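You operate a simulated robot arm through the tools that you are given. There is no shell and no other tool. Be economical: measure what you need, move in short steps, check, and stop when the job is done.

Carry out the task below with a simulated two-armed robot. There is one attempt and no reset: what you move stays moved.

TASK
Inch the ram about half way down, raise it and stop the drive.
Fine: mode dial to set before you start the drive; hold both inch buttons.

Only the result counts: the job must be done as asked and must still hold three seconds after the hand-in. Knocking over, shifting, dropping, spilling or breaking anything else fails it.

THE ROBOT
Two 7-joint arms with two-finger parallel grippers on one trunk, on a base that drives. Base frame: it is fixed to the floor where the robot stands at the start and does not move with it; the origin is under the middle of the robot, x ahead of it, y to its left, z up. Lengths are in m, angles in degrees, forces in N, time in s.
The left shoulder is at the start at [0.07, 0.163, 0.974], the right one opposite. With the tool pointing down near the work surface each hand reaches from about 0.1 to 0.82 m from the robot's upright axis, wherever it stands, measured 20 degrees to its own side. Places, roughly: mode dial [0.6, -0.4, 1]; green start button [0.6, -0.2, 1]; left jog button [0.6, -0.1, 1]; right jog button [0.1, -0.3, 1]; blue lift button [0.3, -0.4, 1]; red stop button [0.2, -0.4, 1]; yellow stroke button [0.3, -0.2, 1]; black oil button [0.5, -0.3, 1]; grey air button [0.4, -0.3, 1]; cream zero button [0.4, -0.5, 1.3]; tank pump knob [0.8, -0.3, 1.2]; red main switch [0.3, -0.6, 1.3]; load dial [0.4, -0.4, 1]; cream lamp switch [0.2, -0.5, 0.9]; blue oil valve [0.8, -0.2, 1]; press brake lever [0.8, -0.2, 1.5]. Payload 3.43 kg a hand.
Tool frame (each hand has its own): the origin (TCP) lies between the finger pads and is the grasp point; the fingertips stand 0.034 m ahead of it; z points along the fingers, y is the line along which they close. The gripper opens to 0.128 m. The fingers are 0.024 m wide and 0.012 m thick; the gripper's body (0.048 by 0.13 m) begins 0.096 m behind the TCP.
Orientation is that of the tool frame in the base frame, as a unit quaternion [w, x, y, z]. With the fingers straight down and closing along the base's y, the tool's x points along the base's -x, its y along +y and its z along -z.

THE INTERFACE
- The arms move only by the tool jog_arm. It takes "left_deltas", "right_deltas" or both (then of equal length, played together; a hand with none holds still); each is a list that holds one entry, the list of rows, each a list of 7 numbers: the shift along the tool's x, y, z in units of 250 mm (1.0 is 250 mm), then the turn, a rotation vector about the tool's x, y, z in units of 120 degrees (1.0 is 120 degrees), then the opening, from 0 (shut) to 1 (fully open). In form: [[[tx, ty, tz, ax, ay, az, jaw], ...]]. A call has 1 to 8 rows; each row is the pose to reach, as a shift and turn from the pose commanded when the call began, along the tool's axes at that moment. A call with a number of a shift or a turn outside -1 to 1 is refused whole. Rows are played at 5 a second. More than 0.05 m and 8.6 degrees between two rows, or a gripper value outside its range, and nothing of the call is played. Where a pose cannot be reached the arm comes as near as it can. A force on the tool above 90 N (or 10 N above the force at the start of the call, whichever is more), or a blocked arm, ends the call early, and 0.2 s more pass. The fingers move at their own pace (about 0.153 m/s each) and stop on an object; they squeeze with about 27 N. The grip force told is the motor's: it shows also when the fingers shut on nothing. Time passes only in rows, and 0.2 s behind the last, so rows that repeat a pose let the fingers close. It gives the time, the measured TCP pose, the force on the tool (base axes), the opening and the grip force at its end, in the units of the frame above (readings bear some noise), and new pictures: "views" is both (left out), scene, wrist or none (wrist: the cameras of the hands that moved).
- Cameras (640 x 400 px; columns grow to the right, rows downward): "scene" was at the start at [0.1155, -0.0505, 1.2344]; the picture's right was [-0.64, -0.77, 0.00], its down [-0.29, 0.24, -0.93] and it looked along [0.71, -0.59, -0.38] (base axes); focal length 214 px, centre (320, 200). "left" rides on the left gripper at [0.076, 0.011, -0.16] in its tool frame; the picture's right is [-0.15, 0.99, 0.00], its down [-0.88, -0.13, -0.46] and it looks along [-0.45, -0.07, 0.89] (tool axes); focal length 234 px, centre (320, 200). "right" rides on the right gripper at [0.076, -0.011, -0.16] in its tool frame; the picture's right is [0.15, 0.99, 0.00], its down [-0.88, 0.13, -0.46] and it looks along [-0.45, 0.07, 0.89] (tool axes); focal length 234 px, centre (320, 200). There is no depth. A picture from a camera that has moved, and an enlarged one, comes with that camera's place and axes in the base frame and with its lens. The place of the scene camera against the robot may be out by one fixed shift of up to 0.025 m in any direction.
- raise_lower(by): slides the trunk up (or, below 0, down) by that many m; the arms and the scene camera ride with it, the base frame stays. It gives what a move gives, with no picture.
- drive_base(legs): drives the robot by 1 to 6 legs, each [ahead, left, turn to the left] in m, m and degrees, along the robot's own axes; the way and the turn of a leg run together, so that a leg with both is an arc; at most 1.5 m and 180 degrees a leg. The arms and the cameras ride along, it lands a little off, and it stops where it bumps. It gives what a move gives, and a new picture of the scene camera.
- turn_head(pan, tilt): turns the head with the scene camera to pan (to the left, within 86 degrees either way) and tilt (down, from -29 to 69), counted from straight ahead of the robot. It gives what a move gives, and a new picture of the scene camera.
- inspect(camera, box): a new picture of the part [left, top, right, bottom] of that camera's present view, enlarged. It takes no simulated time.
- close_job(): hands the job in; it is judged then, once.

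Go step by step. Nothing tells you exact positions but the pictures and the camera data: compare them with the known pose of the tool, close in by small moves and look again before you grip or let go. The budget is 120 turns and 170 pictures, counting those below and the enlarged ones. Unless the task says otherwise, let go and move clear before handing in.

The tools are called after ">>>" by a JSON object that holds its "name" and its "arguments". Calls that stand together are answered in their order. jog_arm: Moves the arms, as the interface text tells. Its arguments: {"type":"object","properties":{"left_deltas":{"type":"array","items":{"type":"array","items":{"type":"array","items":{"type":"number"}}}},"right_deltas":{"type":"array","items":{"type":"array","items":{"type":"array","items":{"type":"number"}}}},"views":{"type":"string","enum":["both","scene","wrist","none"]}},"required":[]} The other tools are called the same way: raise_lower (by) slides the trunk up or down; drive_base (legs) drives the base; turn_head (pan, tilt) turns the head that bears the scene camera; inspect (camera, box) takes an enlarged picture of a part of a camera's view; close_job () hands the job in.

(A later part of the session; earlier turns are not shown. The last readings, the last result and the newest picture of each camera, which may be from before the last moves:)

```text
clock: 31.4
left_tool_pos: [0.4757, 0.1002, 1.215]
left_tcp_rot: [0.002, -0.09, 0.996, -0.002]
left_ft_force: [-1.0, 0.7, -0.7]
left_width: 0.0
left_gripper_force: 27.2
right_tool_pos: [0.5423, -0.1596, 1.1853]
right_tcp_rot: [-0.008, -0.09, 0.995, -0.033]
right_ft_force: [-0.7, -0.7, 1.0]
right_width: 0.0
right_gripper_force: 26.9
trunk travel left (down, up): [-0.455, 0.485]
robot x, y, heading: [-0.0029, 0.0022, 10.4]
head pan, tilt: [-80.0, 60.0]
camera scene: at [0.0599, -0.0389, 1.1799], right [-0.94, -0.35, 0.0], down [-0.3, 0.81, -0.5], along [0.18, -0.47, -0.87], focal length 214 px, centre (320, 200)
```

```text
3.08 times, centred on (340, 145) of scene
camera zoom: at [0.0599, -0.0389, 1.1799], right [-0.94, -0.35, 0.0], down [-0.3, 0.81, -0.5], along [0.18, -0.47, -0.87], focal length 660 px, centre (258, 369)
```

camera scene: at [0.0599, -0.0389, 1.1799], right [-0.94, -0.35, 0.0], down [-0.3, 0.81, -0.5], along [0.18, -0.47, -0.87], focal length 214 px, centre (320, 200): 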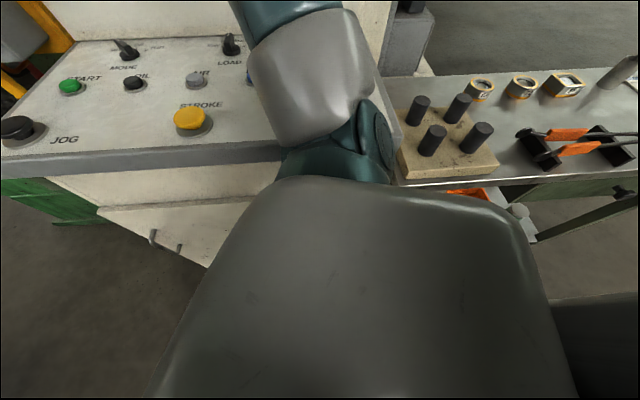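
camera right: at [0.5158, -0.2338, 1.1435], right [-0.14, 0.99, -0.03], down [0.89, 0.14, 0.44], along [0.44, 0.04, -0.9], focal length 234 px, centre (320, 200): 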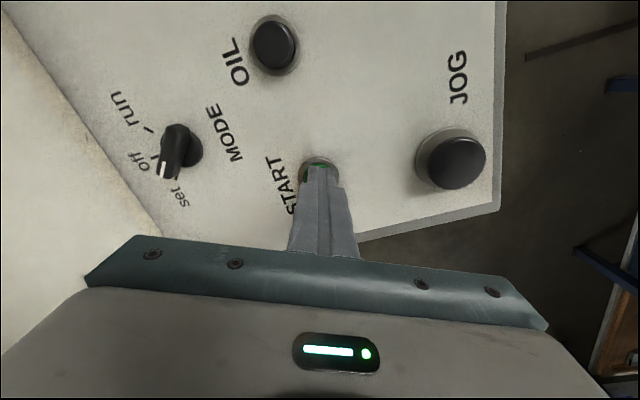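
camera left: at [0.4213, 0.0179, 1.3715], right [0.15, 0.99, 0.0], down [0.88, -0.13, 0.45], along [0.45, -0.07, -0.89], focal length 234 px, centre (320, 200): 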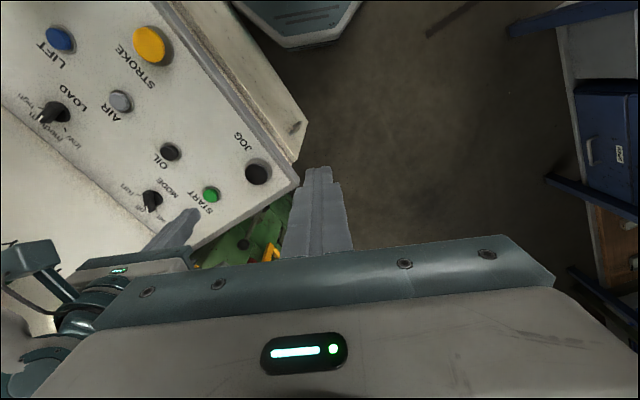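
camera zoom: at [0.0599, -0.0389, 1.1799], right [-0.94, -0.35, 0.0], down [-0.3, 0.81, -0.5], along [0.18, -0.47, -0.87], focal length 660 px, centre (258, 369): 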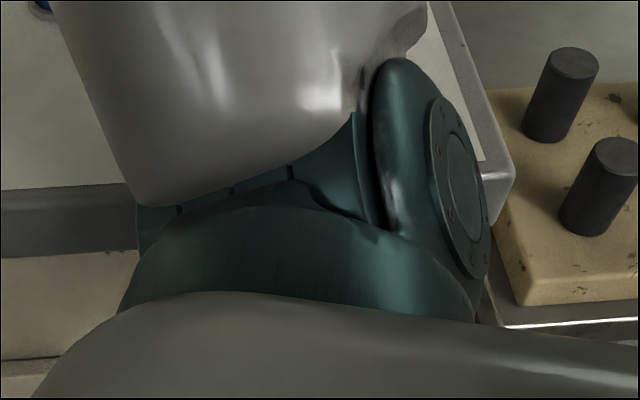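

The part near the right JOG is really the shoulder joint, not the elbow, since the elbow is high up. I'll test with a small trunk lift whether the arm is free now.

>>> {"name": "raise_lower", "arguments": {"by": 0.04}}

```text
clock: 32.2
left_tool_pos: [0.4786, 0.1018, 1.2541]
left_tcp_rot: [0.001, -0.091, 0.996, -0.001]
left_ft_force: [-0.5, 0.3, 0.2]
left_width: 0.0001
left_gripper_force: 27.1
right_tool_pos: [0.5445, -0.1608, 1.2234]
right_tcp_rot: [-0.01, -0.09, 0.995, -0.034]
right_ft_force: [-0.3, 0.4, -0.1]
right_width: 0.0
right_gripper_force: 27.0
trunk travel left (down, up): [-0.495, 0.445]
robot x, y, heading: [-0.0077, 0.0055, 10.4]
head pan, tilt: [-80.0, 60.0]
```

>>> {"name": "raise_lower", "arguments": {"by": 0.06}}

```text
clock: 33.2
left_tool_pos: [0.477, 0.1006, 1.3144]
left_tcp_rot: [0.001, -0.091, 0.996, 0.0]
left_ft_force: [1.0, 0.2, -0.7]
left_width: 0.0003
left_gripper_force: 26.8
right_tool_pos: [0.5426, -0.1598, 1.2847]
right_tcp_rot: [-0.01, -0.092, 0.995, -0.034]
right_ft_force: [0.7, 0.2, 0.0]
right_width: 0.0
right_gripper_force: 26.8
trunk travel left (down, up): [-0.555, 0.385]
robot x, y, heading: [-0.0018, 0.0034, 10.3]
head pan, tilt: [-80.0, 60.0]
```

It's free now. I'll raise a bit more and look.

>>> {"name": "raise_lower", "arguments": {"by": 0.12}}

>>> {"name": "turn_head", "arguments": {"pan": -75, "tilt": 50}}

```text
clock: 34.7
left_tool_pos: [0.4771, 0.1019, 1.4338]
left_tcp_rot: [0.001, -0.091, 0.996, 0.0]
left_ft_force: [-0.4, -0.2, 0.2]
left_width: 0.0002
left_gripper_force: 26.2
right_tool_pos: [0.5435, -0.1599, 1.4041]
right_tcp_rot: [-0.009, -0.091, 0.995, -0.034]
right_ft_force: [0.5, -0.7, -0.2]
right_width: 0.0
right_gripper_force: 27.0
trunk travel left (down, up): [-0.675, 0.265]
robot x, y, heading: [-0.004, 0.0064, 10.2]
head pan, tilt: [-80.0, 60.0]
```

```text
clock: 35.4
left_tool_pos: [0.4774, 0.1006, 1.4351]
left_tcp_rot: [0.002, -0.091, 0.996, -0.001]
left_ft_force: [0.1, 0.0, 0.2]
left_width: 0.0
left_gripper_force: 26.8
right_tool_pos: [0.5443, -0.1588, 1.4042]
right_tcp_rot: [-0.009, -0.091, 0.995, -0.033]
right_ft_force: [0.2, 0.2, 0.0]
right_width: 0.0
right_gripper_force: 26.3
trunk travel left (down, up): [-0.675, 0.265]
robot x, y, heading: [-0.0051, 0.0051, 10.5]
head pan, tilt: [-75.0, 50.0]
camera scene: at [0.0716, -0.0457, 1.4122], right [-0.9, -0.43, 0.0], down [-0.33, 0.69, -0.64], along [0.27, -0.58, -0.77], focal length 214 px, centre (320, 200)
```

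scene: 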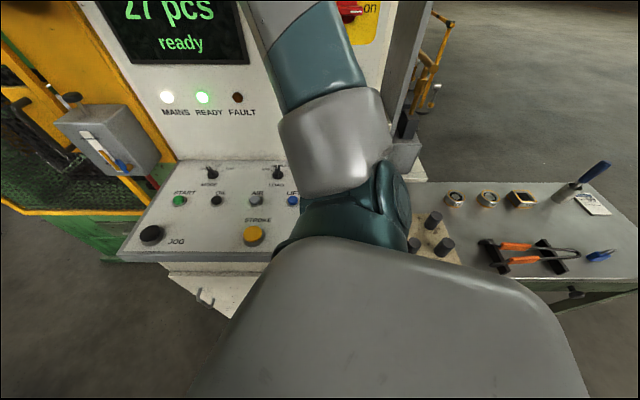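

The display reads "ready" with no fault, and the bench is undisturbed. I'll drive away from the console, then turn to face it square.

>>> {"name": "drive_base", "arguments": {"legs": [[0.0735, 0.205, 0]]}}

```text
clock: 37.1
left_tool_pos: [0.5128, 0.3088, 1.4356]
left_tcp_rot: [0.001, -0.09, 0.996, 0.002]
left_ft_force: [0.0, -0.7, 0.7]
left_width: 0.0
left_gripper_force: 27.2
right_tool_pos: [0.5778, 0.049, 1.4039]
right_tcp_rot: [-0.01, -0.091, 0.995, -0.033]
right_ft_force: [0.8, 0.5, -1.3]
right_width: 0.0
right_gripper_force: 26.9
trunk travel left (down, up): [-0.675, 0.265]
robot x, y, heading: [0.0345, 0.2155, 10.3]
head pan, tilt: [-75.0, 50.0]
camera scene: at [0.1064, 0.1623, 1.4122], right [-0.9, -0.43, 0.0], down [-0.33, 0.69, -0.64], along [0.28, -0.58, -0.77], focal length 214 px, centre (320, 200)
```

scene: 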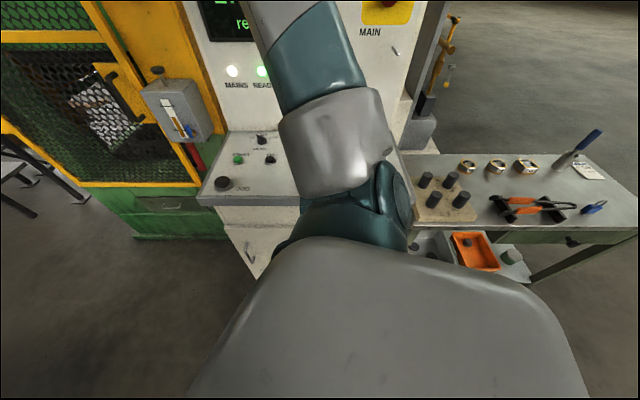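

The move was clear. Now I turn right 74° to face the console.

>>> {"name": "drive_base", "arguments": {"legs": [[0, 0, -37], [0, 0, -37]]}}

>>> {"name": "turn_head", "arguments": {"pan": 0, "tilt": 30}}

```text
clock: 41.0
left_tool_pos: [0.2528, -0.223, 1.4354]
left_tcp_rot: [0.001, 0.53, 0.848, -0.001]
left_ft_force: [0.5, 1.0, 0.7]
left_width: 0.0
left_gripper_force: 27.4
right_tool_pos: [0.0209, -0.359, 1.4043]
right_tcp_rot: [-0.027, 0.529, 0.848, -0.022]
right_ft_force: [0.2, 0.1, -0.1]
right_width: 0.0
right_gripper_force: 27.0
trunk travel left (down, up): [-0.675, 0.265]
robot x, y, heading: [0.0301, 0.2128, -64.1]
head pan, tilt: [-75.0, 50.0]
camera scene: at [-0.0115, 0.129, 1.4123], right [-0.66, 0.75, 0.0], down [0.58, 0.5, -0.64], along [-0.49, -0.42, -0.77], focal length 214 px, centre (320, 200)
```

scene: 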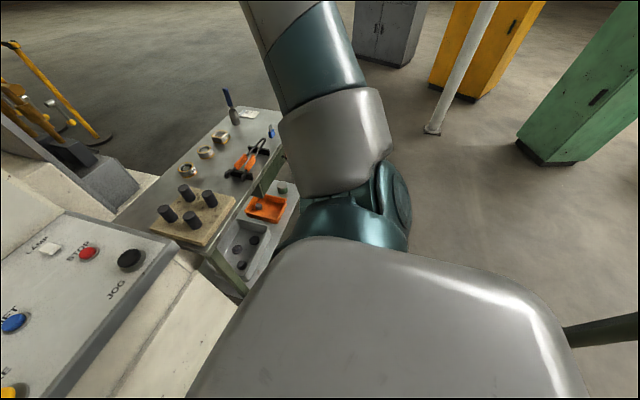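

```text
clock: 42.4
left_tool_pos: [0.2524, -0.2236, 1.4348]
left_tcp_rot: [0.001, 0.529, 0.848, -0.001]
left_ft_force: [0.2, -0.6, -0.7]
left_width: 0.0001
left_gripper_force: 27.1
right_tool_pos: [0.019, -0.358, 1.4041]
right_tcp_rot: [-0.028, 0.529, 0.848, -0.022]
right_ft_force: [0.3, 0.2, -0.7]
right_width: 0.0
right_gripper_force: 27.0
trunk travel left (down, up): [-0.675, 0.265]
robot x, y, heading: [0.0284, 0.215, -64.1]
head pan, tilt: [0.0, 30.0]
camera scene: at [0.0859, 0.0981, 1.4418], right [-0.9, -0.44, 0.0], down [-0.22, 0.45, -0.87], along [0.38, -0.78, -0.5], focal length 214 px, centre (320, 200)
```

scene: 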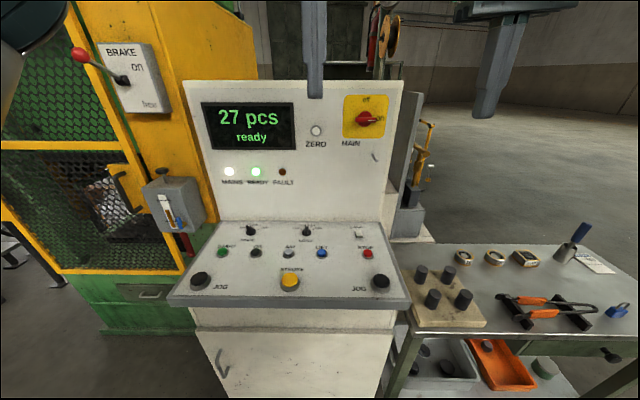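

A square view now: the display reads "27 pcs / ready". I'll shift to centre on the two JOG buttons, then look at the brake and the ram.

>>> {"name": "drive_base", "arguments": {"legs": [[0.05, 0.083, 0]]}}

>>> {"name": "inspect", "arguments": {"camera": "scene", "box": [0, 0, 300, 280]}}

```text
clock: 43.6
left_tool_pos: [0.3449, -0.2318, 1.4351]
left_tcp_rot: [0.001, 0.53, 0.848, -0.001]
left_ft_force: [0.2, 0.1, 0.0]
left_width: 0.0002
left_gripper_force: 26.6
right_tool_pos: [0.1137, -0.3653, 1.4044]
right_tcp_rot: [-0.027, 0.529, 0.848, -0.021]
right_ft_force: [0.1, -0.8, 0.7]
right_width: 0.0
right_gripper_force: 27.4
trunk travel left (down, up): [-0.675, 0.265]
robot x, y, heading: [0.1292, 0.2039, -64.2]
head pan, tilt: [0.0, 30.0]
camera scene: at [0.1792, 0.0898, 1.442], right [-0.9, -0.44, 0.0], down [-0.22, 0.45, -0.87], along [0.38, -0.78, -0.5], focal length 214 px, centre (320, 200)
```

scene: 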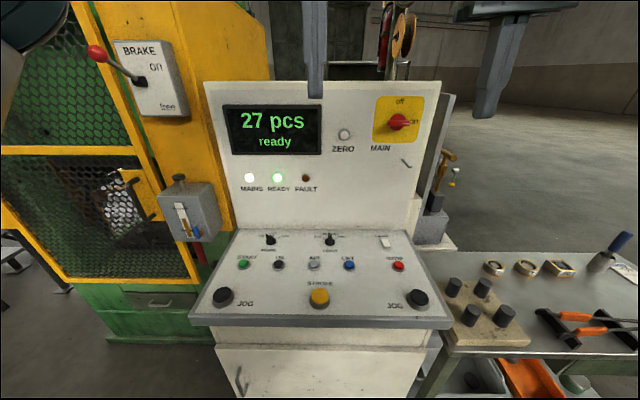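

```text
1.43 times, centred on (150, 140) of scene
camera zoom: at [0.1792, 0.0898, 1.442], right [-0.9, -0.44, 0.0], down [-0.22, 0.45, -0.87], along [0.38, -0.78, -0.5], focal length 306 px, centre (563, 286)
```

zoom: 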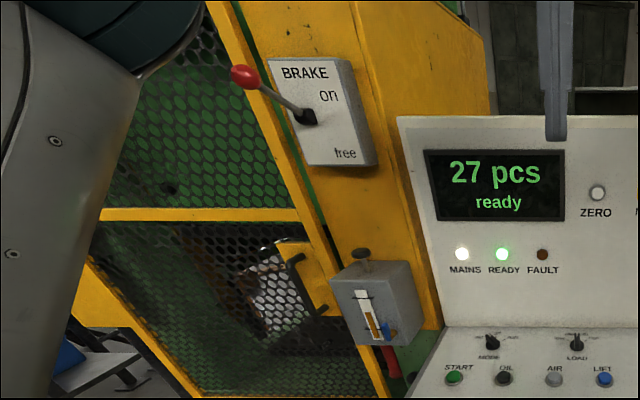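

The brake question can wait for the display, as READY is lit. I'm lowering both closed hands over the two JOG buttons.

>>> {"name": "jog_arm", "arguments": {"left_deltas": [[[0.003, 0.117, 0.11, 0, 0, 0, 0], [0.006, 0.234, 0.22, 0, 0, 0, 0], [0.009, 0.351, 0.33, 0, 0, 0, 0], [0.012, 0.468, 0.44, 0, 0, 0, 0], [0.015, 0.585, 0.55, 0, 0, 0, 0], [0.018, 0.702, 0.66, 0, 0, 0, 0], [0.021, 0.819, 0.77, 0, 0, 0, 0], [0.024, 0.936, 0.88, 0, 0, 0, 0]]], "right_deltas": [[[0.015, 0.008, 0.11, -0.004, -0.0014, 0, 0], [0.03, 0.015, 0.22, -0.008, -0.0028, 0, 0], [0.045, 0.023, 0.33, -0.0115, -0.0042, 0, 0], [0.06, 0.03, 0.44, -0.0154, -0.0056, 0, 0], [0.075, 0.038, 0.55, -0.019, -0.007, 0, 0], [0.09, 0.045, 0.66, -0.023, -0.0085, 0, 0], [0.105, 0.053, 0.77, -0.027, -0.01, 0, 0], [0.117, 0.06, 0.88, -0.0307, -0.0113, 0, 0]]]}}

```text
clock: 45.4
left_tool_pos: [0.5555, -0.1238, 1.2102]
left_tcp_rot: [0.0, 0.53, 0.848, -0.003]
left_ft_force: [1.0, 0.1, -0.6]
left_width: 0.0
left_gripper_force: 26.6
right_tool_pos: [0.1015, -0.3351, 1.1849]
right_tcp_rot: [0.0, 0.528, 0.849, 0.0]
right_ft_force: [0.5, -0.3, 0.5]
right_width: 0.0
right_gripper_force: 26.8
trunk travel left (down, up): [-0.675, 0.265]
robot x, y, heading: [0.1253, 0.2091, -63.8]
head pan, tilt: [0.0, 30.0]
camera scene: at [0.1833, 0.09, 1.4419], right [-0.9, -0.44, 0.0], down [-0.22, 0.45, -0.87], along [0.38, -0.78, -0.5], focal length 214 px, centre (320, 200)
camera right: at [0.058, -0.2709, 1.3452], right [0.82, 0.57, 0.0], down [0.51, -0.73, 0.46], along [0.26, -0.38, -0.89], focal length 234 px, centre (320, 200)
camera left: at [0.5352, -0.0514, 1.37], right [0.95, 0.3, 0.0], down [0.27, -0.85, 0.46], along [0.14, -0.44, -0.89], focal length 234 px, centre (320, 200)
```

scene: 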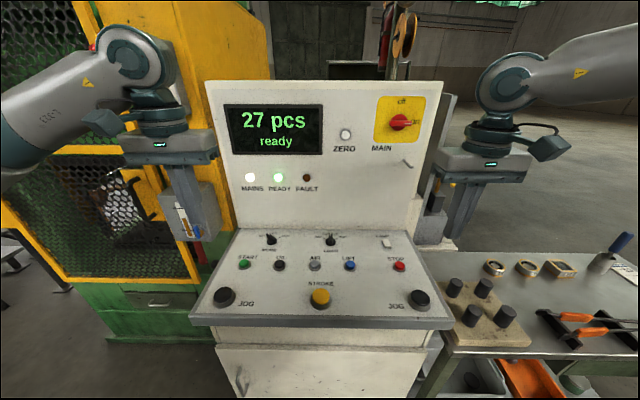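
right: 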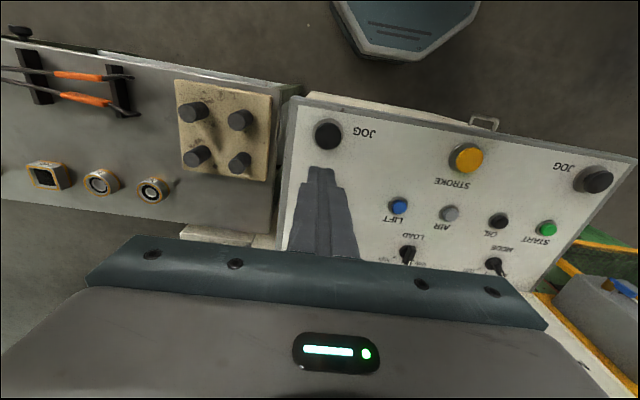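
left: 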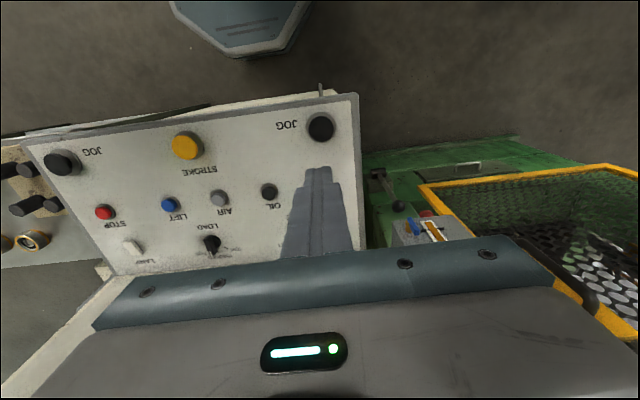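

>>> {"name": "jog_arm", "arguments": {"left_deltas": [[[0, 0, 0.16, 0, 0, 0, 0], [0, 0, 0.32, 0, 0, 0, 0], [0, 0, 0.48, 0, 0, 0, 0], [0, 0, 0.62, 0, 0, 0, 0], [0, 0, 0.72, 0, 0, 0, 0]]], "right_deltas": [[[0, 0.024, 0.14, 0, 0, 0, 0], [0, 0.048, 0.28, 0, 0, 0, 0], [0, 0.048, 0.42, 0, 0, 0, 0], [0, 0.048, 0.54, 0, 0, 0, 0], [0, 0.048, 0.62, 0, 0, 0, 0]]]}}

```text
clock: 46.6
left_tool_pos: [0.5548, -0.1249, 1.0337]
left_tcp_rot: [0.001, 0.53, 0.848, -0.002]
left_ft_force: [-1.1, -0.2, 1.0]
left_width: 0.0002
left_gripper_force: 27.1
right_tool_pos: [0.1111, -0.3294, 1.0289]
right_tcp_rot: [-0.001, 0.529, 0.849, -0.001]
right_ft_force: [0.5, 0.0, -0.3]
right_width: 0.0001
right_gripper_force: 27.7
trunk travel left (down, up): [-0.675, 0.265]
robot x, y, heading: [0.1241, 0.2053, -63.9]
head pan, tilt: [0.0, 30.0]
camera scene: at [0.1816, 0.0892, 1.4418], right [-0.9, -0.44, 0.0], down [-0.22, 0.45, -0.87], along [0.38, -0.78, -0.5], focal length 214 px, centre (320, 200)
camera right: at [0.0669, -0.2658, 1.1892], right [0.82, 0.57, 0.0], down [0.51, -0.73, 0.45], along [0.26, -0.37, -0.89], focal length 234 px, centre (320, 200)
camera left: at [0.5332, -0.0522, 1.192], right [0.95, 0.3, 0.0], down [0.27, -0.85, 0.46], along [0.14, -0.44, -0.89], focal length 234 px, centre (320, 200)
```

scene: 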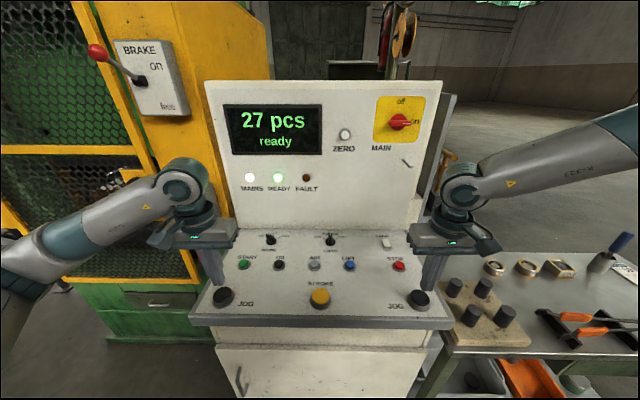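
right: 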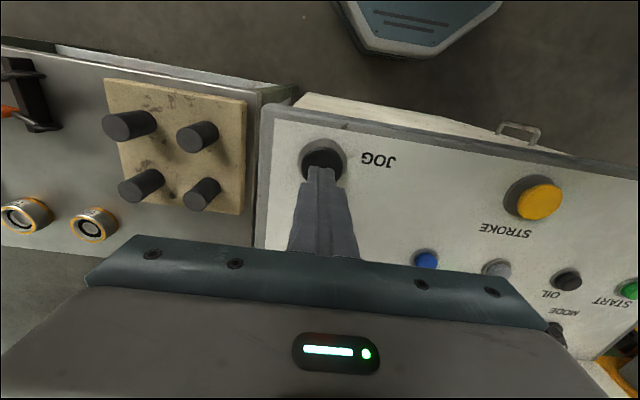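
left: 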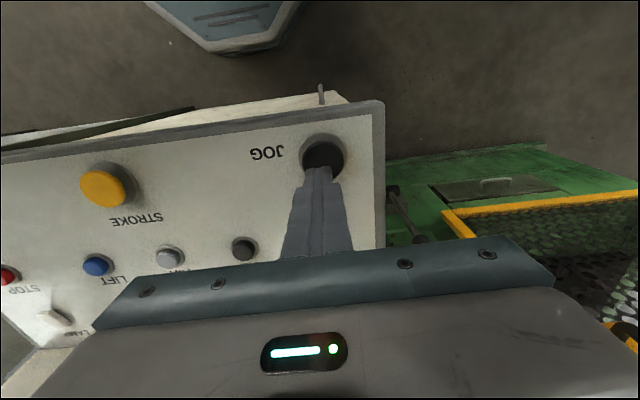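

Both fingertips hover just above the JOG caps. I'll shift 7 mm toward the front edge and come down close together.

>>> {"name": "jog_arm", "arguments": {"left_deltas": [[[0.014, 0, 0.06, 0, 0, 0, 0], [0.028, 0, 0.115, 0, 0, 0, 0]]], "right_deltas": [[[0.014, 0, 0.05, 0, 0, 0, 0], [0.028, 0, 0.096, 0, 0, 0, 0]]]}}

```text
clock: 47.2
left_tool_pos: [0.5516, -0.119, 1.0063]
left_tcp_rot: [0.001, 0.53, 0.848, -0.002]
left_ft_force: [0.9, -0.1, 0.7]
left_width: 0.0001
left_gripper_force: 26.7
right_tool_pos: [0.1062, -0.3245, 1.0059]
right_tcp_rot: [0.0, 0.529, 0.849, -0.001]
right_ft_force: [0.0, 0.3, -0.2]
right_width: 0.0
right_gripper_force: 26.9
trunk travel left (down, up): [-0.675, 0.265]
robot x, y, heading: [0.1266, 0.2078, -63.8]
head pan, tilt: [0.0, 30.0]
camera scene: at [0.1814, 0.0896, 1.4418], right [-0.9, -0.44, 0.0], down [-0.22, 0.45, -0.87], along [0.38, -0.78, -0.5], focal length 214 px, centre (320, 200)
camera right: at [0.0632, -0.2597, 1.1663], right [0.82, 0.57, 0.0], down [0.51, -0.73, 0.46], along [0.26, -0.38, -0.89], focal length 234 px, centre (320, 200)
camera left: at [0.53, -0.0463, 1.1638], right [0.95, 0.3, 0.0], down [0.27, -0.85, 0.46], along [0.14, -0.44, -0.89], focal length 234 px, centre (320, 200)
```

scene: 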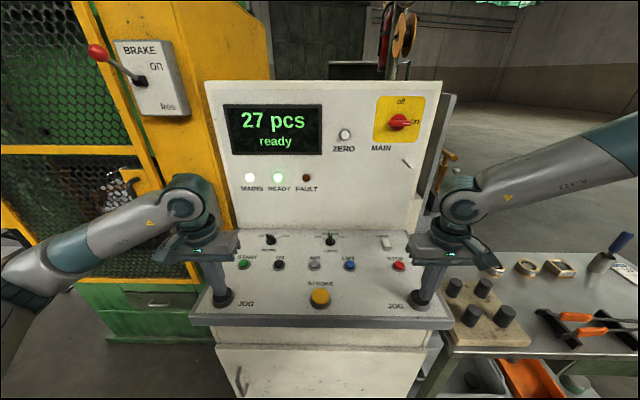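
right: 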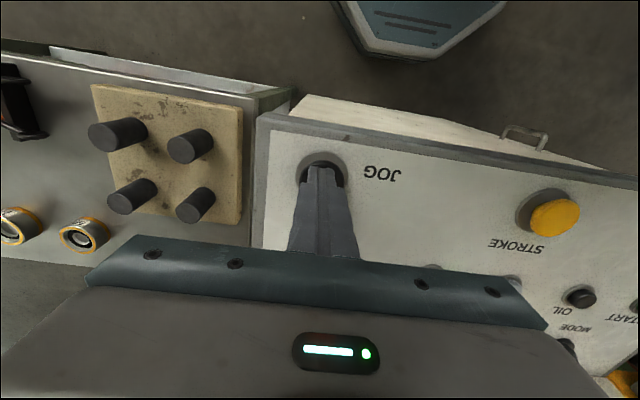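
left: 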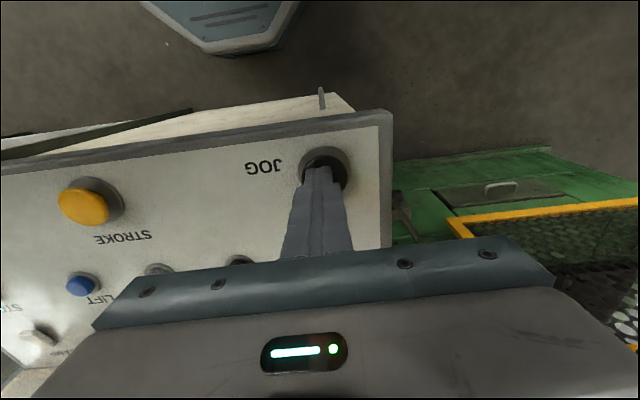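

Both tips are centred. I'm pressing both together and watching the display.

>>> {"name": "jog_arm", "arguments": {"left_deltas": [[[0, 0, 0.04, 0, 0, 0, 0], [0, 0, 0.068, 0, 0, 0, 0]]], "right_deltas": [[[0, 0, 0.04, 0, 0, 0, 0], [0, 0, 0.068, 0, 0, 0, 0]]], "views": "scene"}}

```text
clock: 47.8
left_tool_pos: [0.5512, -0.1179, 0.9898]
left_tcp_rot: [0.003, 0.53, 0.848, -0.004]
left_ft_force: [1.5, -0.5, 18.1]
left_width: 0.0001
left_gripper_force: 27.2
right_tool_pos: [0.1079, -0.3222, 0.989]
right_tcp_rot: [0.002, 0.528, 0.849, -0.001]
right_ft_force: [0.0, -1.9, 13.4]
right_width: 0.0
right_gripper_force: 26.7
trunk travel left (down, up): [-0.675, 0.265]
robot x, y, heading: [0.126, 0.2047, -63.8]
head pan, tilt: [0.0, 30.0]
camera scene: at [0.1804, 0.0913, 1.4427], right [-0.9, -0.44, 0.0], down [-0.22, 0.45, -0.87], along [0.38, -0.78, -0.5], focal length 214 px, centre (320, 200)
```

scene: 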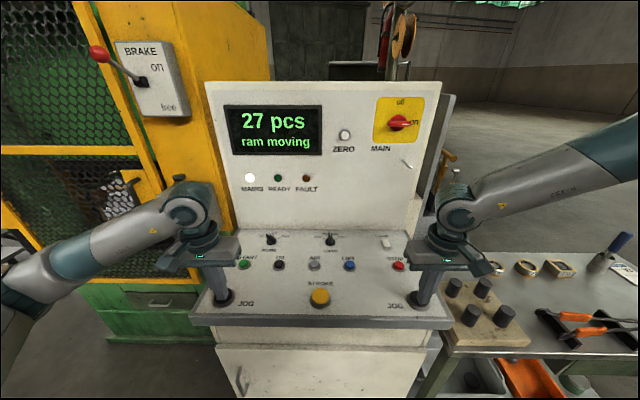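

"Ram moving", so the brake isn't in the way. I'll look for the ram behind the mesh; no time passes while I inspect.

>>> {"name": "inspect", "arguments": {"camera": "scene", "box": [0, 0, 240, 300]}}

>>> {"name": "inspect", "arguments": {"camera": "left", "box": [380, 80, 640, 360]}}

```text
1.33 times, centred on (120, 150) of scene
camera zoom: at [0.1804, 0.0913, 1.4427], right [-0.9, -0.44, 0.0], down [-0.22, 0.45, -0.87], along [0.38, -0.78, -0.5], focal length 286 px, centre (587, 267)
```

zoom: 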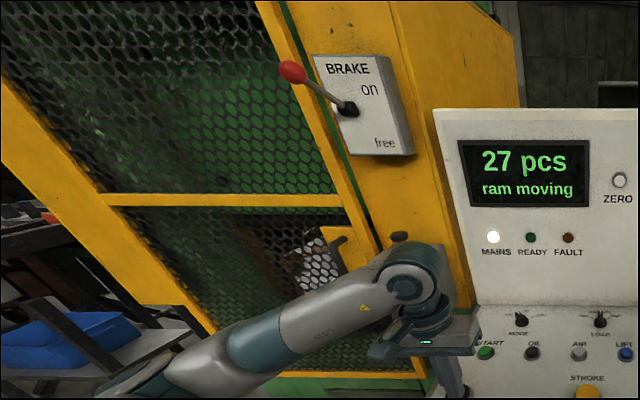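

```text
1.43 times, centred on (510, 220) of left
camera zoom: at [0.5295, -0.0449, 1.1487], right [0.95, 0.3, 0.0], down [0.27, -0.84, 0.46], along [0.14, -0.44, -0.89], focal length 334 px, centre (49, 171)
```

zoom: 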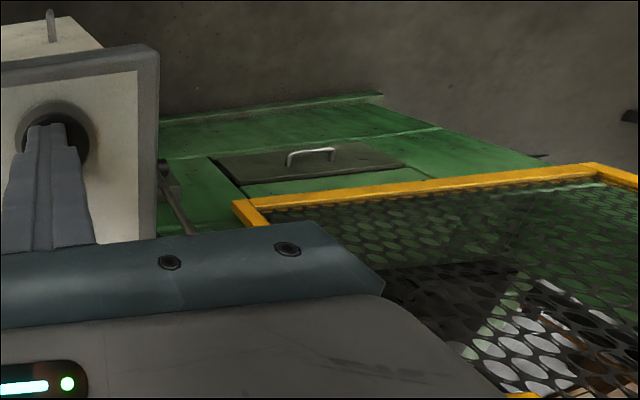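

I need a clear look at the ram, so I'll release both buttons and turn the head toward the press.

>>> {"name": "jog_arm", "arguments": {"left_deltas": [[[0, 0, -0.1, 0, 0, 0, 0]]], "right_deltas": [[[0, 0, -0.1, 0, 0, 0, 0]]], "views": "scene"}}

>>> {"name": "turn_head", "arguments": {"pan": 40, "tilt": 15}}

```text
clock: 48.2
left_tool_pos: [0.5501, -0.1167, 1.012]
left_tcp_rot: [0.002, 0.53, 0.848, -0.001]
left_ft_force: [0.2, 0.4, 0.1]
left_width: 0.0
left_gripper_force: 27.4
right_tool_pos: [0.107, -0.3239, 1.0139]
right_tcp_rot: [0.0, 0.528, 0.849, -0.001]
right_ft_force: [-1.3, 0.3, -0.6]
right_width: 0.0
right_gripper_force: 27.6
trunk travel left (down, up): [-0.675, 0.265]
robot x, y, heading: [0.1256, 0.2073, -63.9]
head pan, tilt: [0.0, 30.0]
camera scene: at [0.1803, 0.0909, 1.4416], right [-0.9, -0.44, 0.0], down [-0.22, 0.45, -0.87], along [0.38, -0.78, -0.5], focal length 214 px, centre (320, 200)
```

scene: 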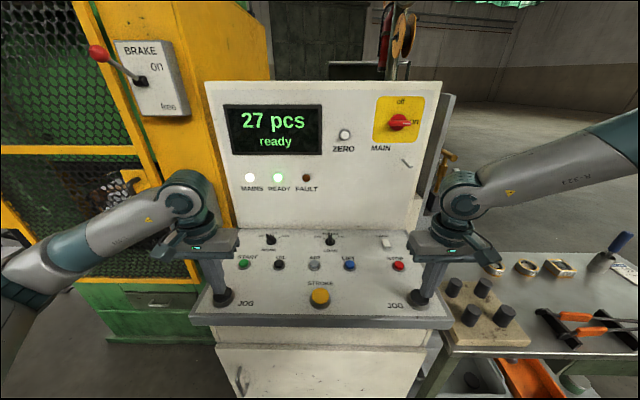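

```text
clock: 49.2
left_tool_pos: [0.5517, -0.1171, 1.0114]
left_tcp_rot: [0.002, 0.53, 0.848, -0.002]
left_ft_force: [0.3, -0.3, 0.0]
left_width: 0.0
left_gripper_force: 27.3
right_tool_pos: [0.1072, -0.3231, 1.0147]
right_tcp_rot: [0.0, 0.529, 0.849, -0.001]
right_ft_force: [0.7, -0.7, 0.4]
right_width: 0.0003
right_gripper_force: 26.6
trunk travel left (down, up): [-0.675, 0.265]
robot x, y, heading: [0.1244, 0.2065, -63.8]
head pan, tilt: [40.0, 15.0]
camera scene: at [0.2268, 0.1332, 1.466], right [-0.41, -0.91, 0.0], down [-0.24, 0.11, -0.97], along [0.88, -0.39, -0.26], focal length 214 px, centre (320, 200)
```

scene: 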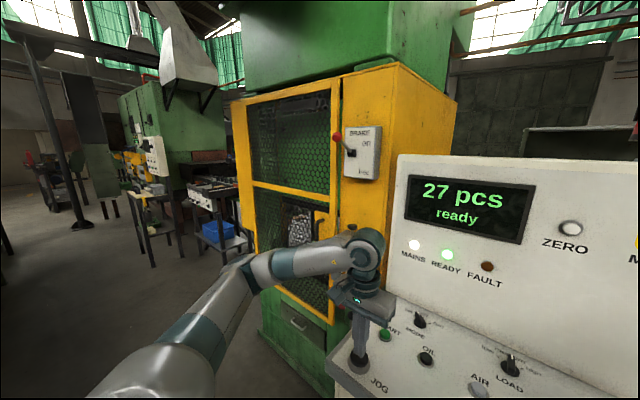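

>>> {"name": "inspect", "arguments": {"camera": "scene", "box": [230, 60, 390, 300]}}

>>> {"name": "inspect", "arguments": {"camera": "scene", "box": [240, 180, 340, 260]}}

>>> {"name": "inspect", "arguments": {"camera": "scene", "box": [240, 80, 340, 190]}}

```text
1.67 times, centred on (310, 180) of scene
camera zoom: at [0.2268, 0.1332, 1.466], right [-0.41, -0.91, 0.0], down [-0.24, 0.11, -0.97], along [0.88, -0.39, -0.26], focal length 358 px, centre (337, 233)
```

zoom: 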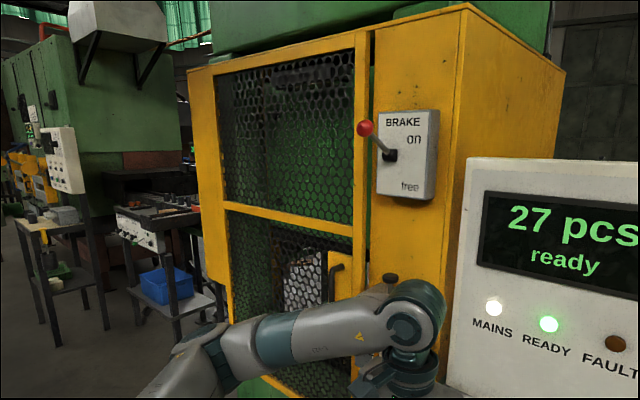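

```text
5.00 times, centred on (290, 220) of scene
camera zoom: at [0.2268, 0.1332, 1.466], right [-0.41, -0.91, 0.0], down [-0.24, 0.11, -0.97], along [0.88, -0.39, -0.26], focal length 1072 px, centre (470, 100)
```

zoom: 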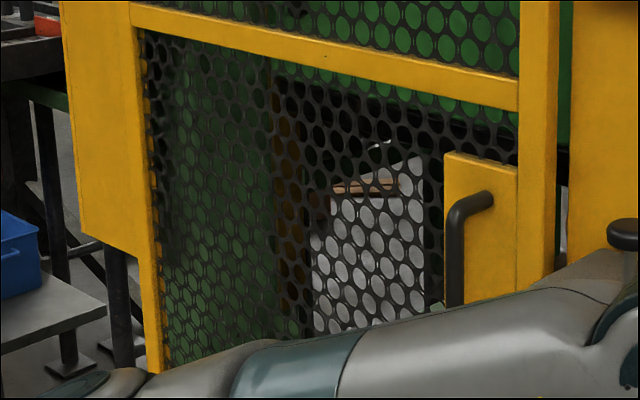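

```text
3.64 times, centred on (290, 135) of scene
camera zoom: at [0.2268, 0.1332, 1.466], right [-0.41, -0.91, 0.0], down [-0.24, 0.11, -0.97], along [0.88, -0.39, -0.26], focal length 780 px, centre (429, 436)
```

zoom: 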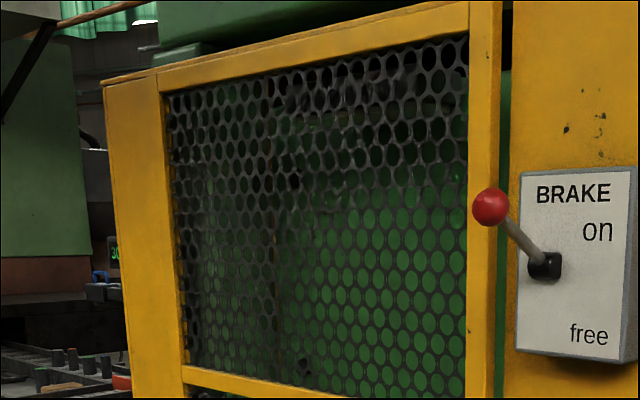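

The ram should be the dark block at the top of the upper window. I'll press both again from this view, hold in short bursts and compare pictures.

>>> {"name": "jog_arm", "arguments": {"left_deltas": [[[0, 0, 0.06, 0, 0, 0, 0], [0, 0, 0.1, 0, 0, 0, 0], [0, 0, 0.1, 0, 0, 0, 0], [0, 0, 0.1, 0, 0, 0, 0]]], "right_deltas": [[[0, 0, 0.06, 0, 0, 0, 0], [0, 0, 0.1, 0, 0, 0, 0], [0, 0, 0.1, 0, 0, 0, 0], [0, 0, 0.1, 0, 0, 0, 0]]], "views": "none"}}

>>> {"name": "inspect", "arguments": {"camera": "scene", "box": [230, 60, 510, 260]}}

>>> {"name": "inspect", "arguments": {"camera": "scene", "box": [240, 80, 340, 190]}}

```text
clock: 50.2
left_tool_pos: [0.5516, -0.1198, 0.9911]
left_tcp_rot: [0.003, 0.529, 0.848, -0.003]
left_ft_force: [4.7, -7.7, 24.6]
left_width: 0.0
left_gripper_force: 26.7
right_tool_pos: [0.1087, -0.3251, 0.99]
right_tcp_rot: [0.002, 0.528, 0.849, -0.001]
right_ft_force: [3.2, -8.6, 23.0]
right_width: 0.0
right_gripper_force: 27.3
trunk travel left (down, up): [-0.675, 0.265]
robot x, y, heading: [0.1246, 0.209, -63.9]
head pan, tilt: [40.0, 15.0]
```

```text
2.00 times, centred on (370, 160) of scene
camera zoom: at [0.2262, 0.1341, 1.4667], right [-0.41, -0.91, 0.0], down [-0.24, 0.1, -0.97], along [0.88, -0.39, -0.26], focal length 429 px, centre (220, 280)
```

zoom: 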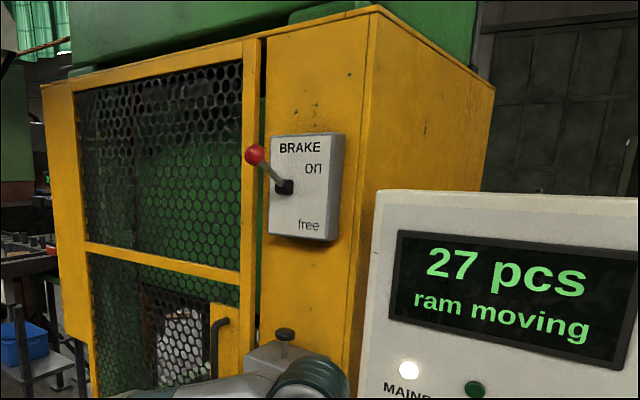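

```text
3.64 times, centred on (290, 135) of scene
camera zoom: at [0.2262, 0.1341, 1.4667], right [-0.41, -0.91, 0.0], down [-0.24, 0.1, -0.97], along [0.88, -0.39, -0.26], focal length 780 px, centre (429, 436)
```

zoom: 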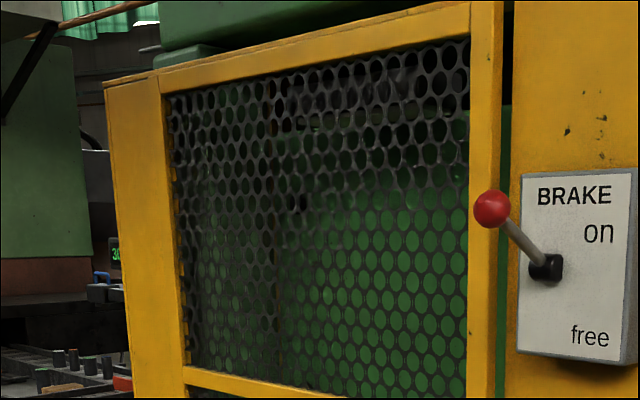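

>>> {"name": "inspect", "arguments": {"camera": "scene", "box": [240, 180, 340, 260]}}

```text
5.00 times, centred on (290, 220) of scene
camera zoom: at [0.2262, 0.1341, 1.4667], right [-0.41, -0.91, 0.0], down [-0.24, 0.1, -0.97], along [0.88, -0.39, -0.26], focal length 1072 px, centre (470, 100)
```

zoom: 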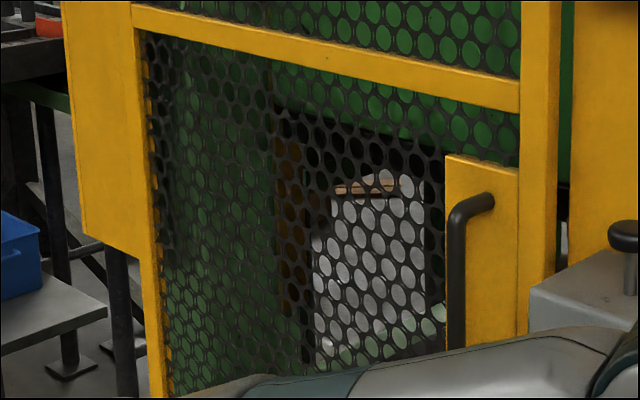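

The green slide behind the mesh is the ram: its lower edge has come down about 4 cm. To judge half stroke I'll release, move the left arm aside and look at the die space.

>>> {"name": "jog_arm", "arguments": {"left_deltas": [[[0, 0, -0.12, 0, 0, 0, 0], [0.06, -0.12, -0.24, 0, 0, 0, 0], [0.12, -0.3, -0.3, 0, 0, 0, 0], [0.2, -0.48, -0.36, 0, 0, 0, 0], [0.28, -0.64, -0.42, 0, 0, 0, 0], [0.36, -0.8, -0.48, 0, 0, 0, 0]]], "right_deltas": [[[0, 0, -0.12, 0, 0, 0, 0], [0, 0, -0.12, 0, 0, 0, 0], [0, 0, -0.12, 0, 0, 0, 0], [0, 0, -0.12, 0, 0, 0, 0], [0, 0, -0.12, 0, 0, 0, 0], [0, 0, -0.12, 0, 0, 0, 0]]], "views": "none"}}

>>> {"name": "turn_head", "arguments": {"pan": 40, "tilt": 20}}

>>> {"name": "inspect", "arguments": {"camera": "scene", "box": [230, 130, 380, 320]}}

```text
refused: row 4 steps farther than a row can; nothing moved
```

```text
clock: 50.9
left_tool_pos: [0.5528, -0.1194, 0.9901]
left_tcp_rot: [0.003, 0.53, 0.848, -0.003]
left_ft_force: [8.4, -12.7, 34.4]
left_width: 0.0
left_gripper_force: 27.3
right_tool_pos: [0.1083, -0.324, 0.9899]
right_tcp_rot: [0.002, 0.528, 0.849, -0.001]
right_ft_force: [3.3, -13.2, 31.4]
right_width: 0.0
right_gripper_force: 26.6
trunk travel left (down, up): [-0.675, 0.265]
robot x, y, heading: [0.1274, 0.2068, -64.0]
head pan, tilt: [40.0, 20.0]
camera scene: at [0.226, 0.1341, 1.4585], right [-0.41, -0.91, 0.0], down [-0.31, 0.14, -0.94], along [0.86, -0.38, -0.34], focal length 214 px, centre (320, 200)
```

scene: 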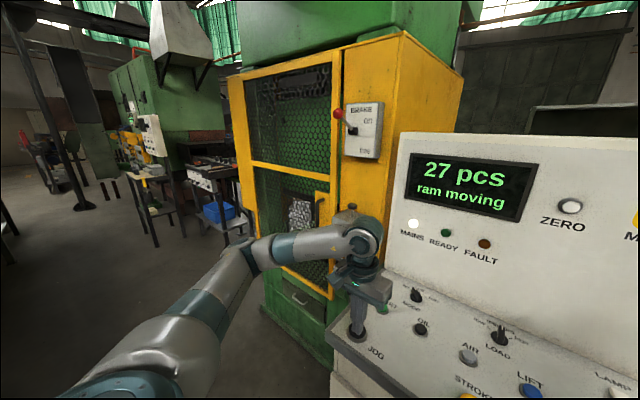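

```text
2.11 times, centred on (305, 225) of scene
camera zoom: at [0.226, 0.1341, 1.4585], right [-0.41, -0.91, 0.0], down [-0.31, 0.14, -0.94], along [0.86, -0.38, -0.34], focal length 452 px, centre (352, 147)
```

zoom: 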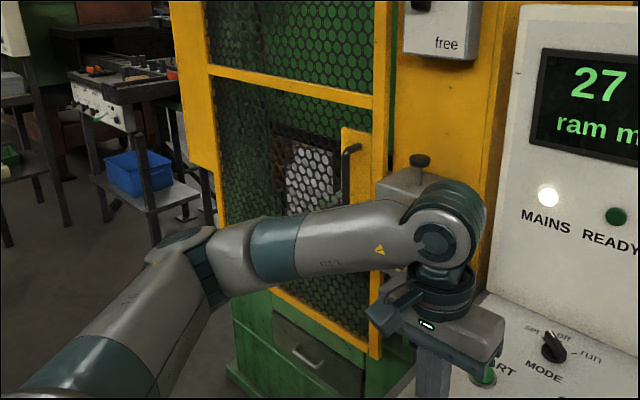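

That call was refused and the ram ran a little longer. I'm releasing now with smaller steps and moving the left arm aside.

>>> {"name": "jog_arm", "arguments": {"left_deltas": [[[0, 0, -0.12, 0, 0, 0, 0], [0.03, -0.05, -0.24, 0, 0, 0, 0], [0.08, -0.2, -0.3, 0, 0, 0, 0], [0.14, -0.36, -0.36, 0, 0, 0, 0], [0.2, -0.52, -0.42, 0, 0, 0, 0], [0.26, -0.68, -0.48, 0, 0, 0, 0]]], "right_deltas": [[[0, 0, -0.12, 0, 0, 0, 0], [0, 0, -0.12, 0, 0, 0, 0], [0, 0, -0.12, 0, 0, 0, 0], [0, 0, -0.12, 0, 0, 0, 0], [0, 0, -0.12, 0, 0, 0, 0], [0, 0, -0.12, 0, 0, 0, 0]]], "views": "scene"}}

>>> {"name": "inspect", "arguments": {"camera": "scene", "box": [220, 50, 380, 320]}}

>>> {"name": "inspect", "arguments": {"camera": "scene", "box": [240, 160, 350, 300]}}

```text
clock: 52.3
left_tool_pos: [0.3693, -0.1351, 1.1069]
left_tcp_rot: [0.001, 0.529, 0.848, -0.001]
left_ft_force: [0.4, 0.1, 0.1]
left_width: 0.0001
left_gripper_force: 26.5
right_tool_pos: [0.1069, -0.3235, 1.0183]
right_tcp_rot: [0.0, 0.529, 0.849, 0.001]
right_ft_force: [0.0, 0.2, -0.2]
right_width: 0.0002
right_gripper_force: 26.9
trunk travel left (down, up): [-0.675, 0.265]
robot x, y, heading: [0.1277, 0.2075, -63.8]
head pan, tilt: [40.0, 20.0]
camera scene: at [0.2244, 0.1322, 1.458], right [-0.41, -0.91, 0.0], down [-0.31, 0.14, -0.94], along [0.86, -0.38, -0.34], focal length 214 px, centre (320, 200)
```

scene: 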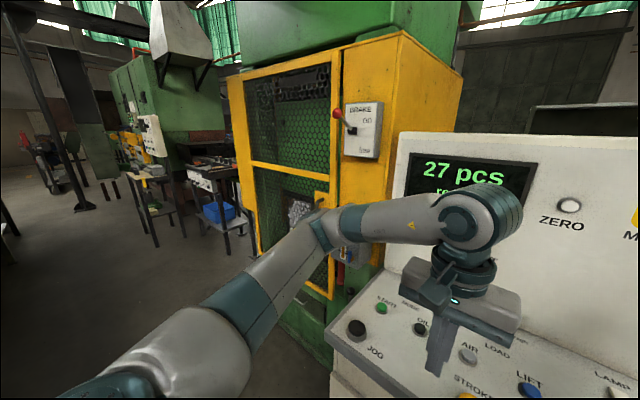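

```text
1.48 times, centred on (300, 185) of scene
camera zoom: at [0.2244, 0.1322, 1.458], right [-0.41, -0.91, 0.0], down [-0.31, 0.14, -0.94], along [0.86, -0.38, -0.34], focal length 318 px, centre (350, 222)
```

zoom: 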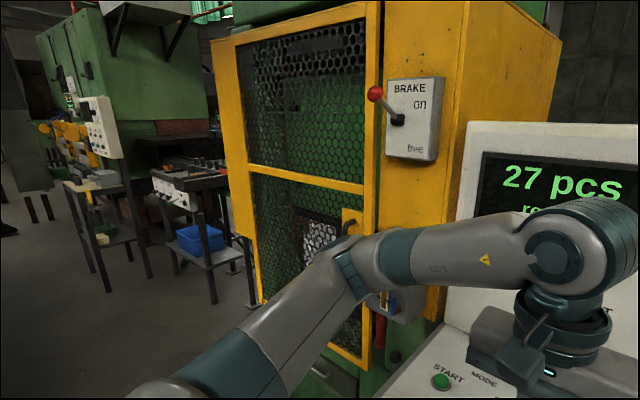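

```text
2.86 times, centred on (295, 230) of scene
camera zoom: at [0.2244, 0.1322, 1.458], right [-0.41, -0.91, 0.0], down [-0.31, 0.14, -0.94], along [0.86, -0.38, -0.34], focal length 613 px, centre (391, 114)
```

zoom: 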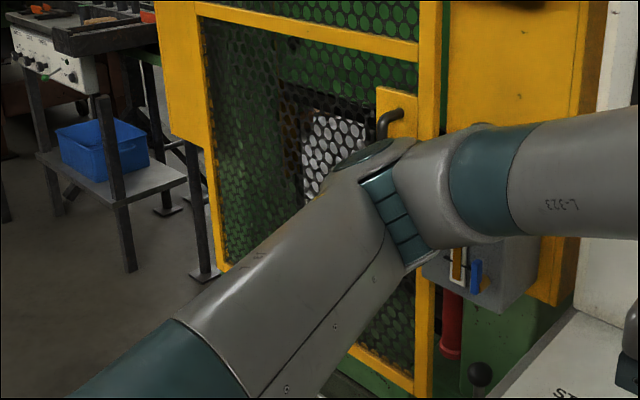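

The forearm still blocks the die space, so I'll pull the left hand back toward the robot.

>>> {"name": "jog_arm", "arguments": {"left_deltas": [[[0.12, 0, -0.08, 0, 0, 0, 0], [0.24, 0, -0.16, 0, 0, 0, 0], [0.36, 0, -0.24, 0, 0, 0, 0], [0.48, 0, -0.32, 0, 0, 0, 0], [0.6, 0, -0.4, 0, 0, 0, 0]]], "views": "scene"}}

>>> {"name": "inspect", "arguments": {"camera": "scene", "box": [220, 130, 380, 320]}}

```text
clock: 53.5
left_tool_pos: [0.3027, 0.003, 1.2084]
left_tcp_rot: [0.002, 0.529, 0.849, -0.002]
left_ft_force: [0.6, 0.2, -0.3]
left_width: 0.0002
left_gripper_force: 27.7
right_tool_pos: [0.1074, -0.3224, 1.0188]
right_tcp_rot: [0.0, 0.528, 0.849, 0.0]
right_ft_force: [-1.3, 0.8, 0.3]
right_width: 0.0001
right_gripper_force: 26.9
trunk travel left (down, up): [-0.675, 0.265]
robot x, y, heading: [0.125, 0.2076, -63.8]
head pan, tilt: [40.0, 20.0]
camera scene: at [0.2253, 0.134, 1.458], right [-0.41, -0.91, 0.0], down [-0.31, 0.14, -0.94], along [0.86, -0.38, -0.34], focal length 214 px, centre (320, 200)
```

scene: 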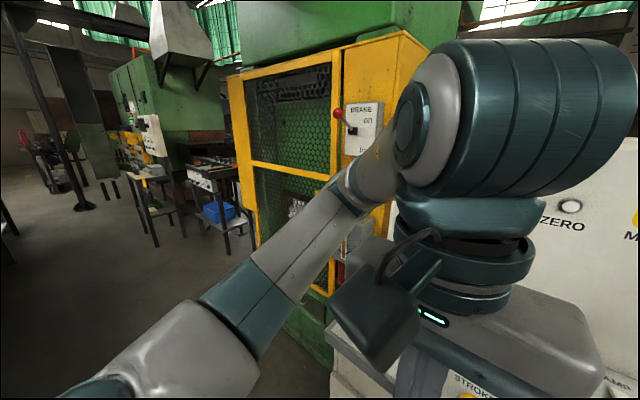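

```text
2.11 times, centred on (300, 225) of scene
camera zoom: at [0.2253, 0.134, 1.458], right [-0.41, -0.91, 0.0], down [-0.31, 0.14, -0.94], along [0.86, -0.38, -0.34], focal length 452 px, centre (362, 147)
```

zoom: 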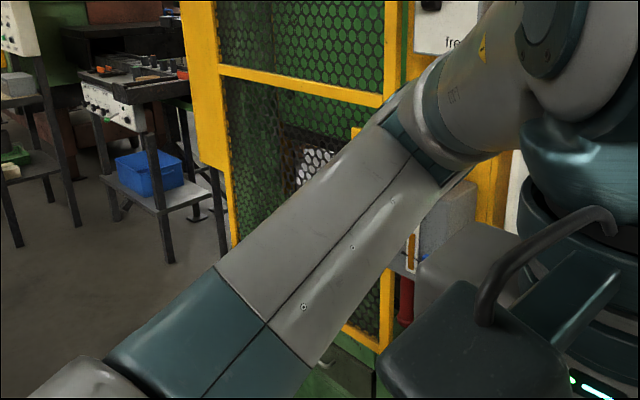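

I'll raise the left hand back to its earlier high pose, which left the window clear.

>>> {"name": "jog_arm", "arguments": {"left_deltas": [[[-0.115, -0.033, -0.114, 0, 0, 0, 0], [-0.23, -0.065, -0.227, 0, 0, 0, 0], [-0.345, -0.098, -0.341, 0, 0, 0, 0], [-0.46, -0.13, -0.454, 0, 0, 0, 0], [-0.575, -0.163, -0.568, 0, 0, 0, 0], [-0.69, -0.195, -0.681, 0, 0, 0, 0], [-0.805, -0.228, -0.795, 0, 0, 0, 0], [-0.92, -0.26, -0.908, 0, 0, 0, 0]]], "views": "scene"}}

>>> {"name": "turn_head", "arguments": {"pan": 38, "tilt": 30}}

>>> {"name": "inspect", "arguments": {"camera": "scene", "box": [220, 60, 380, 260]}}

```text
clock: 55.3
left_tool_pos: [0.3458, -0.2335, 1.4339]
left_tcp_rot: [0.001, 0.53, 0.848, 0.0]
left_ft_force: [-0.8, 0.0, -0.1]
left_width: 0.0001
left_gripper_force: 26.9
right_tool_pos: [0.1071, -0.3244, 1.0187]
right_tcp_rot: [0.0, 0.528, 0.849, 0.0]
right_ft_force: [-0.5, 0.8, 0.1]
right_width: 0.0
right_gripper_force: 26.6
trunk travel left (down, up): [-0.675, 0.265]
robot x, y, heading: [0.1243, 0.2063, -63.8]
head pan, tilt: [40.0, 20.0]
camera scene: at [0.2248, 0.133, 1.458], right [-0.41, -0.91, 0.0], down [-0.31, 0.14, -0.94], along [0.86, -0.38, -0.34], focal length 214 px, centre (320, 200)
```

scene: 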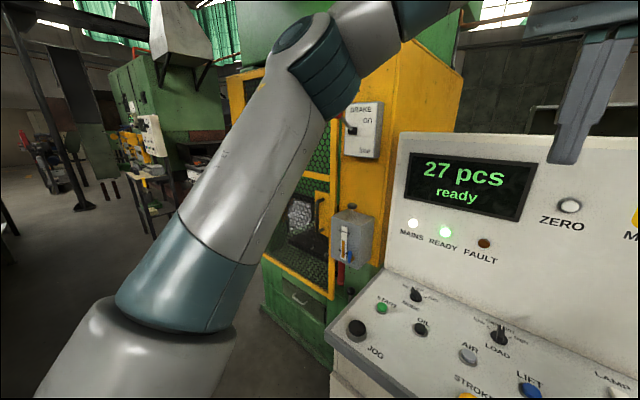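

```text
clock: 56.0
left_tool_pos: [0.3479, -0.2327, 1.4326]
left_tcp_rot: [0.001, 0.53, 0.848, -0.002]
left_ft_force: [0.0, 0.0, 0.1]
left_width: 0.0
left_gripper_force: 26.8
right_tool_pos: [0.1085, -0.3236, 1.0185]
right_tcp_rot: [-0.001, 0.528, 0.849, 0.0]
right_ft_force: [-0.4, 0.5, -0.4]
right_width: 0.0
right_gripper_force: 26.7
trunk travel left (down, up): [-0.675, 0.265]
robot x, y, heading: [0.1259, 0.2097, -64.0]
head pan, tilt: [38.0, 30.0]
camera scene: at [0.223, 0.1313, 1.4419], right [-0.44, -0.9, 0.0], down [-0.45, 0.22, -0.87], along [0.78, -0.38, -0.5], focal length 214 px, centre (320, 200)
```

scene: 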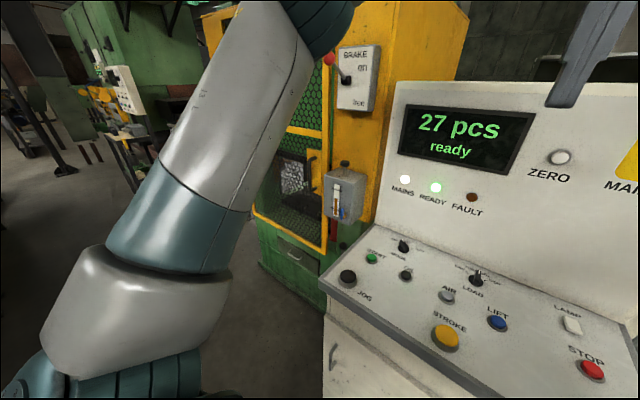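

```text
2.00 times, centred on (300, 160) of scene
camera zoom: at [0.223, 0.1313, 1.4419], right [-0.44, -0.9, 0.0], down [-0.45, 0.22, -0.87], along [0.78, -0.38, -0.5], focal length 429 px, centre (360, 280)
```

zoom: 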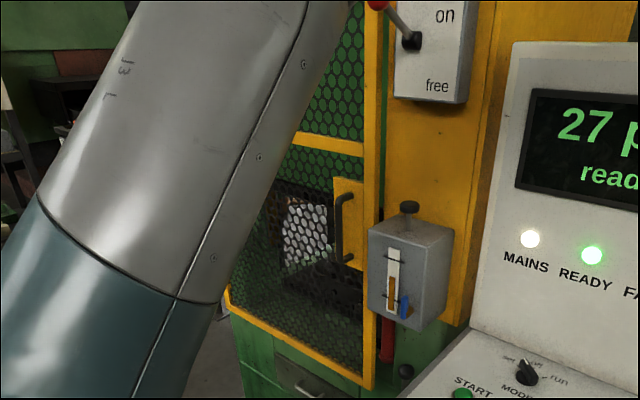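

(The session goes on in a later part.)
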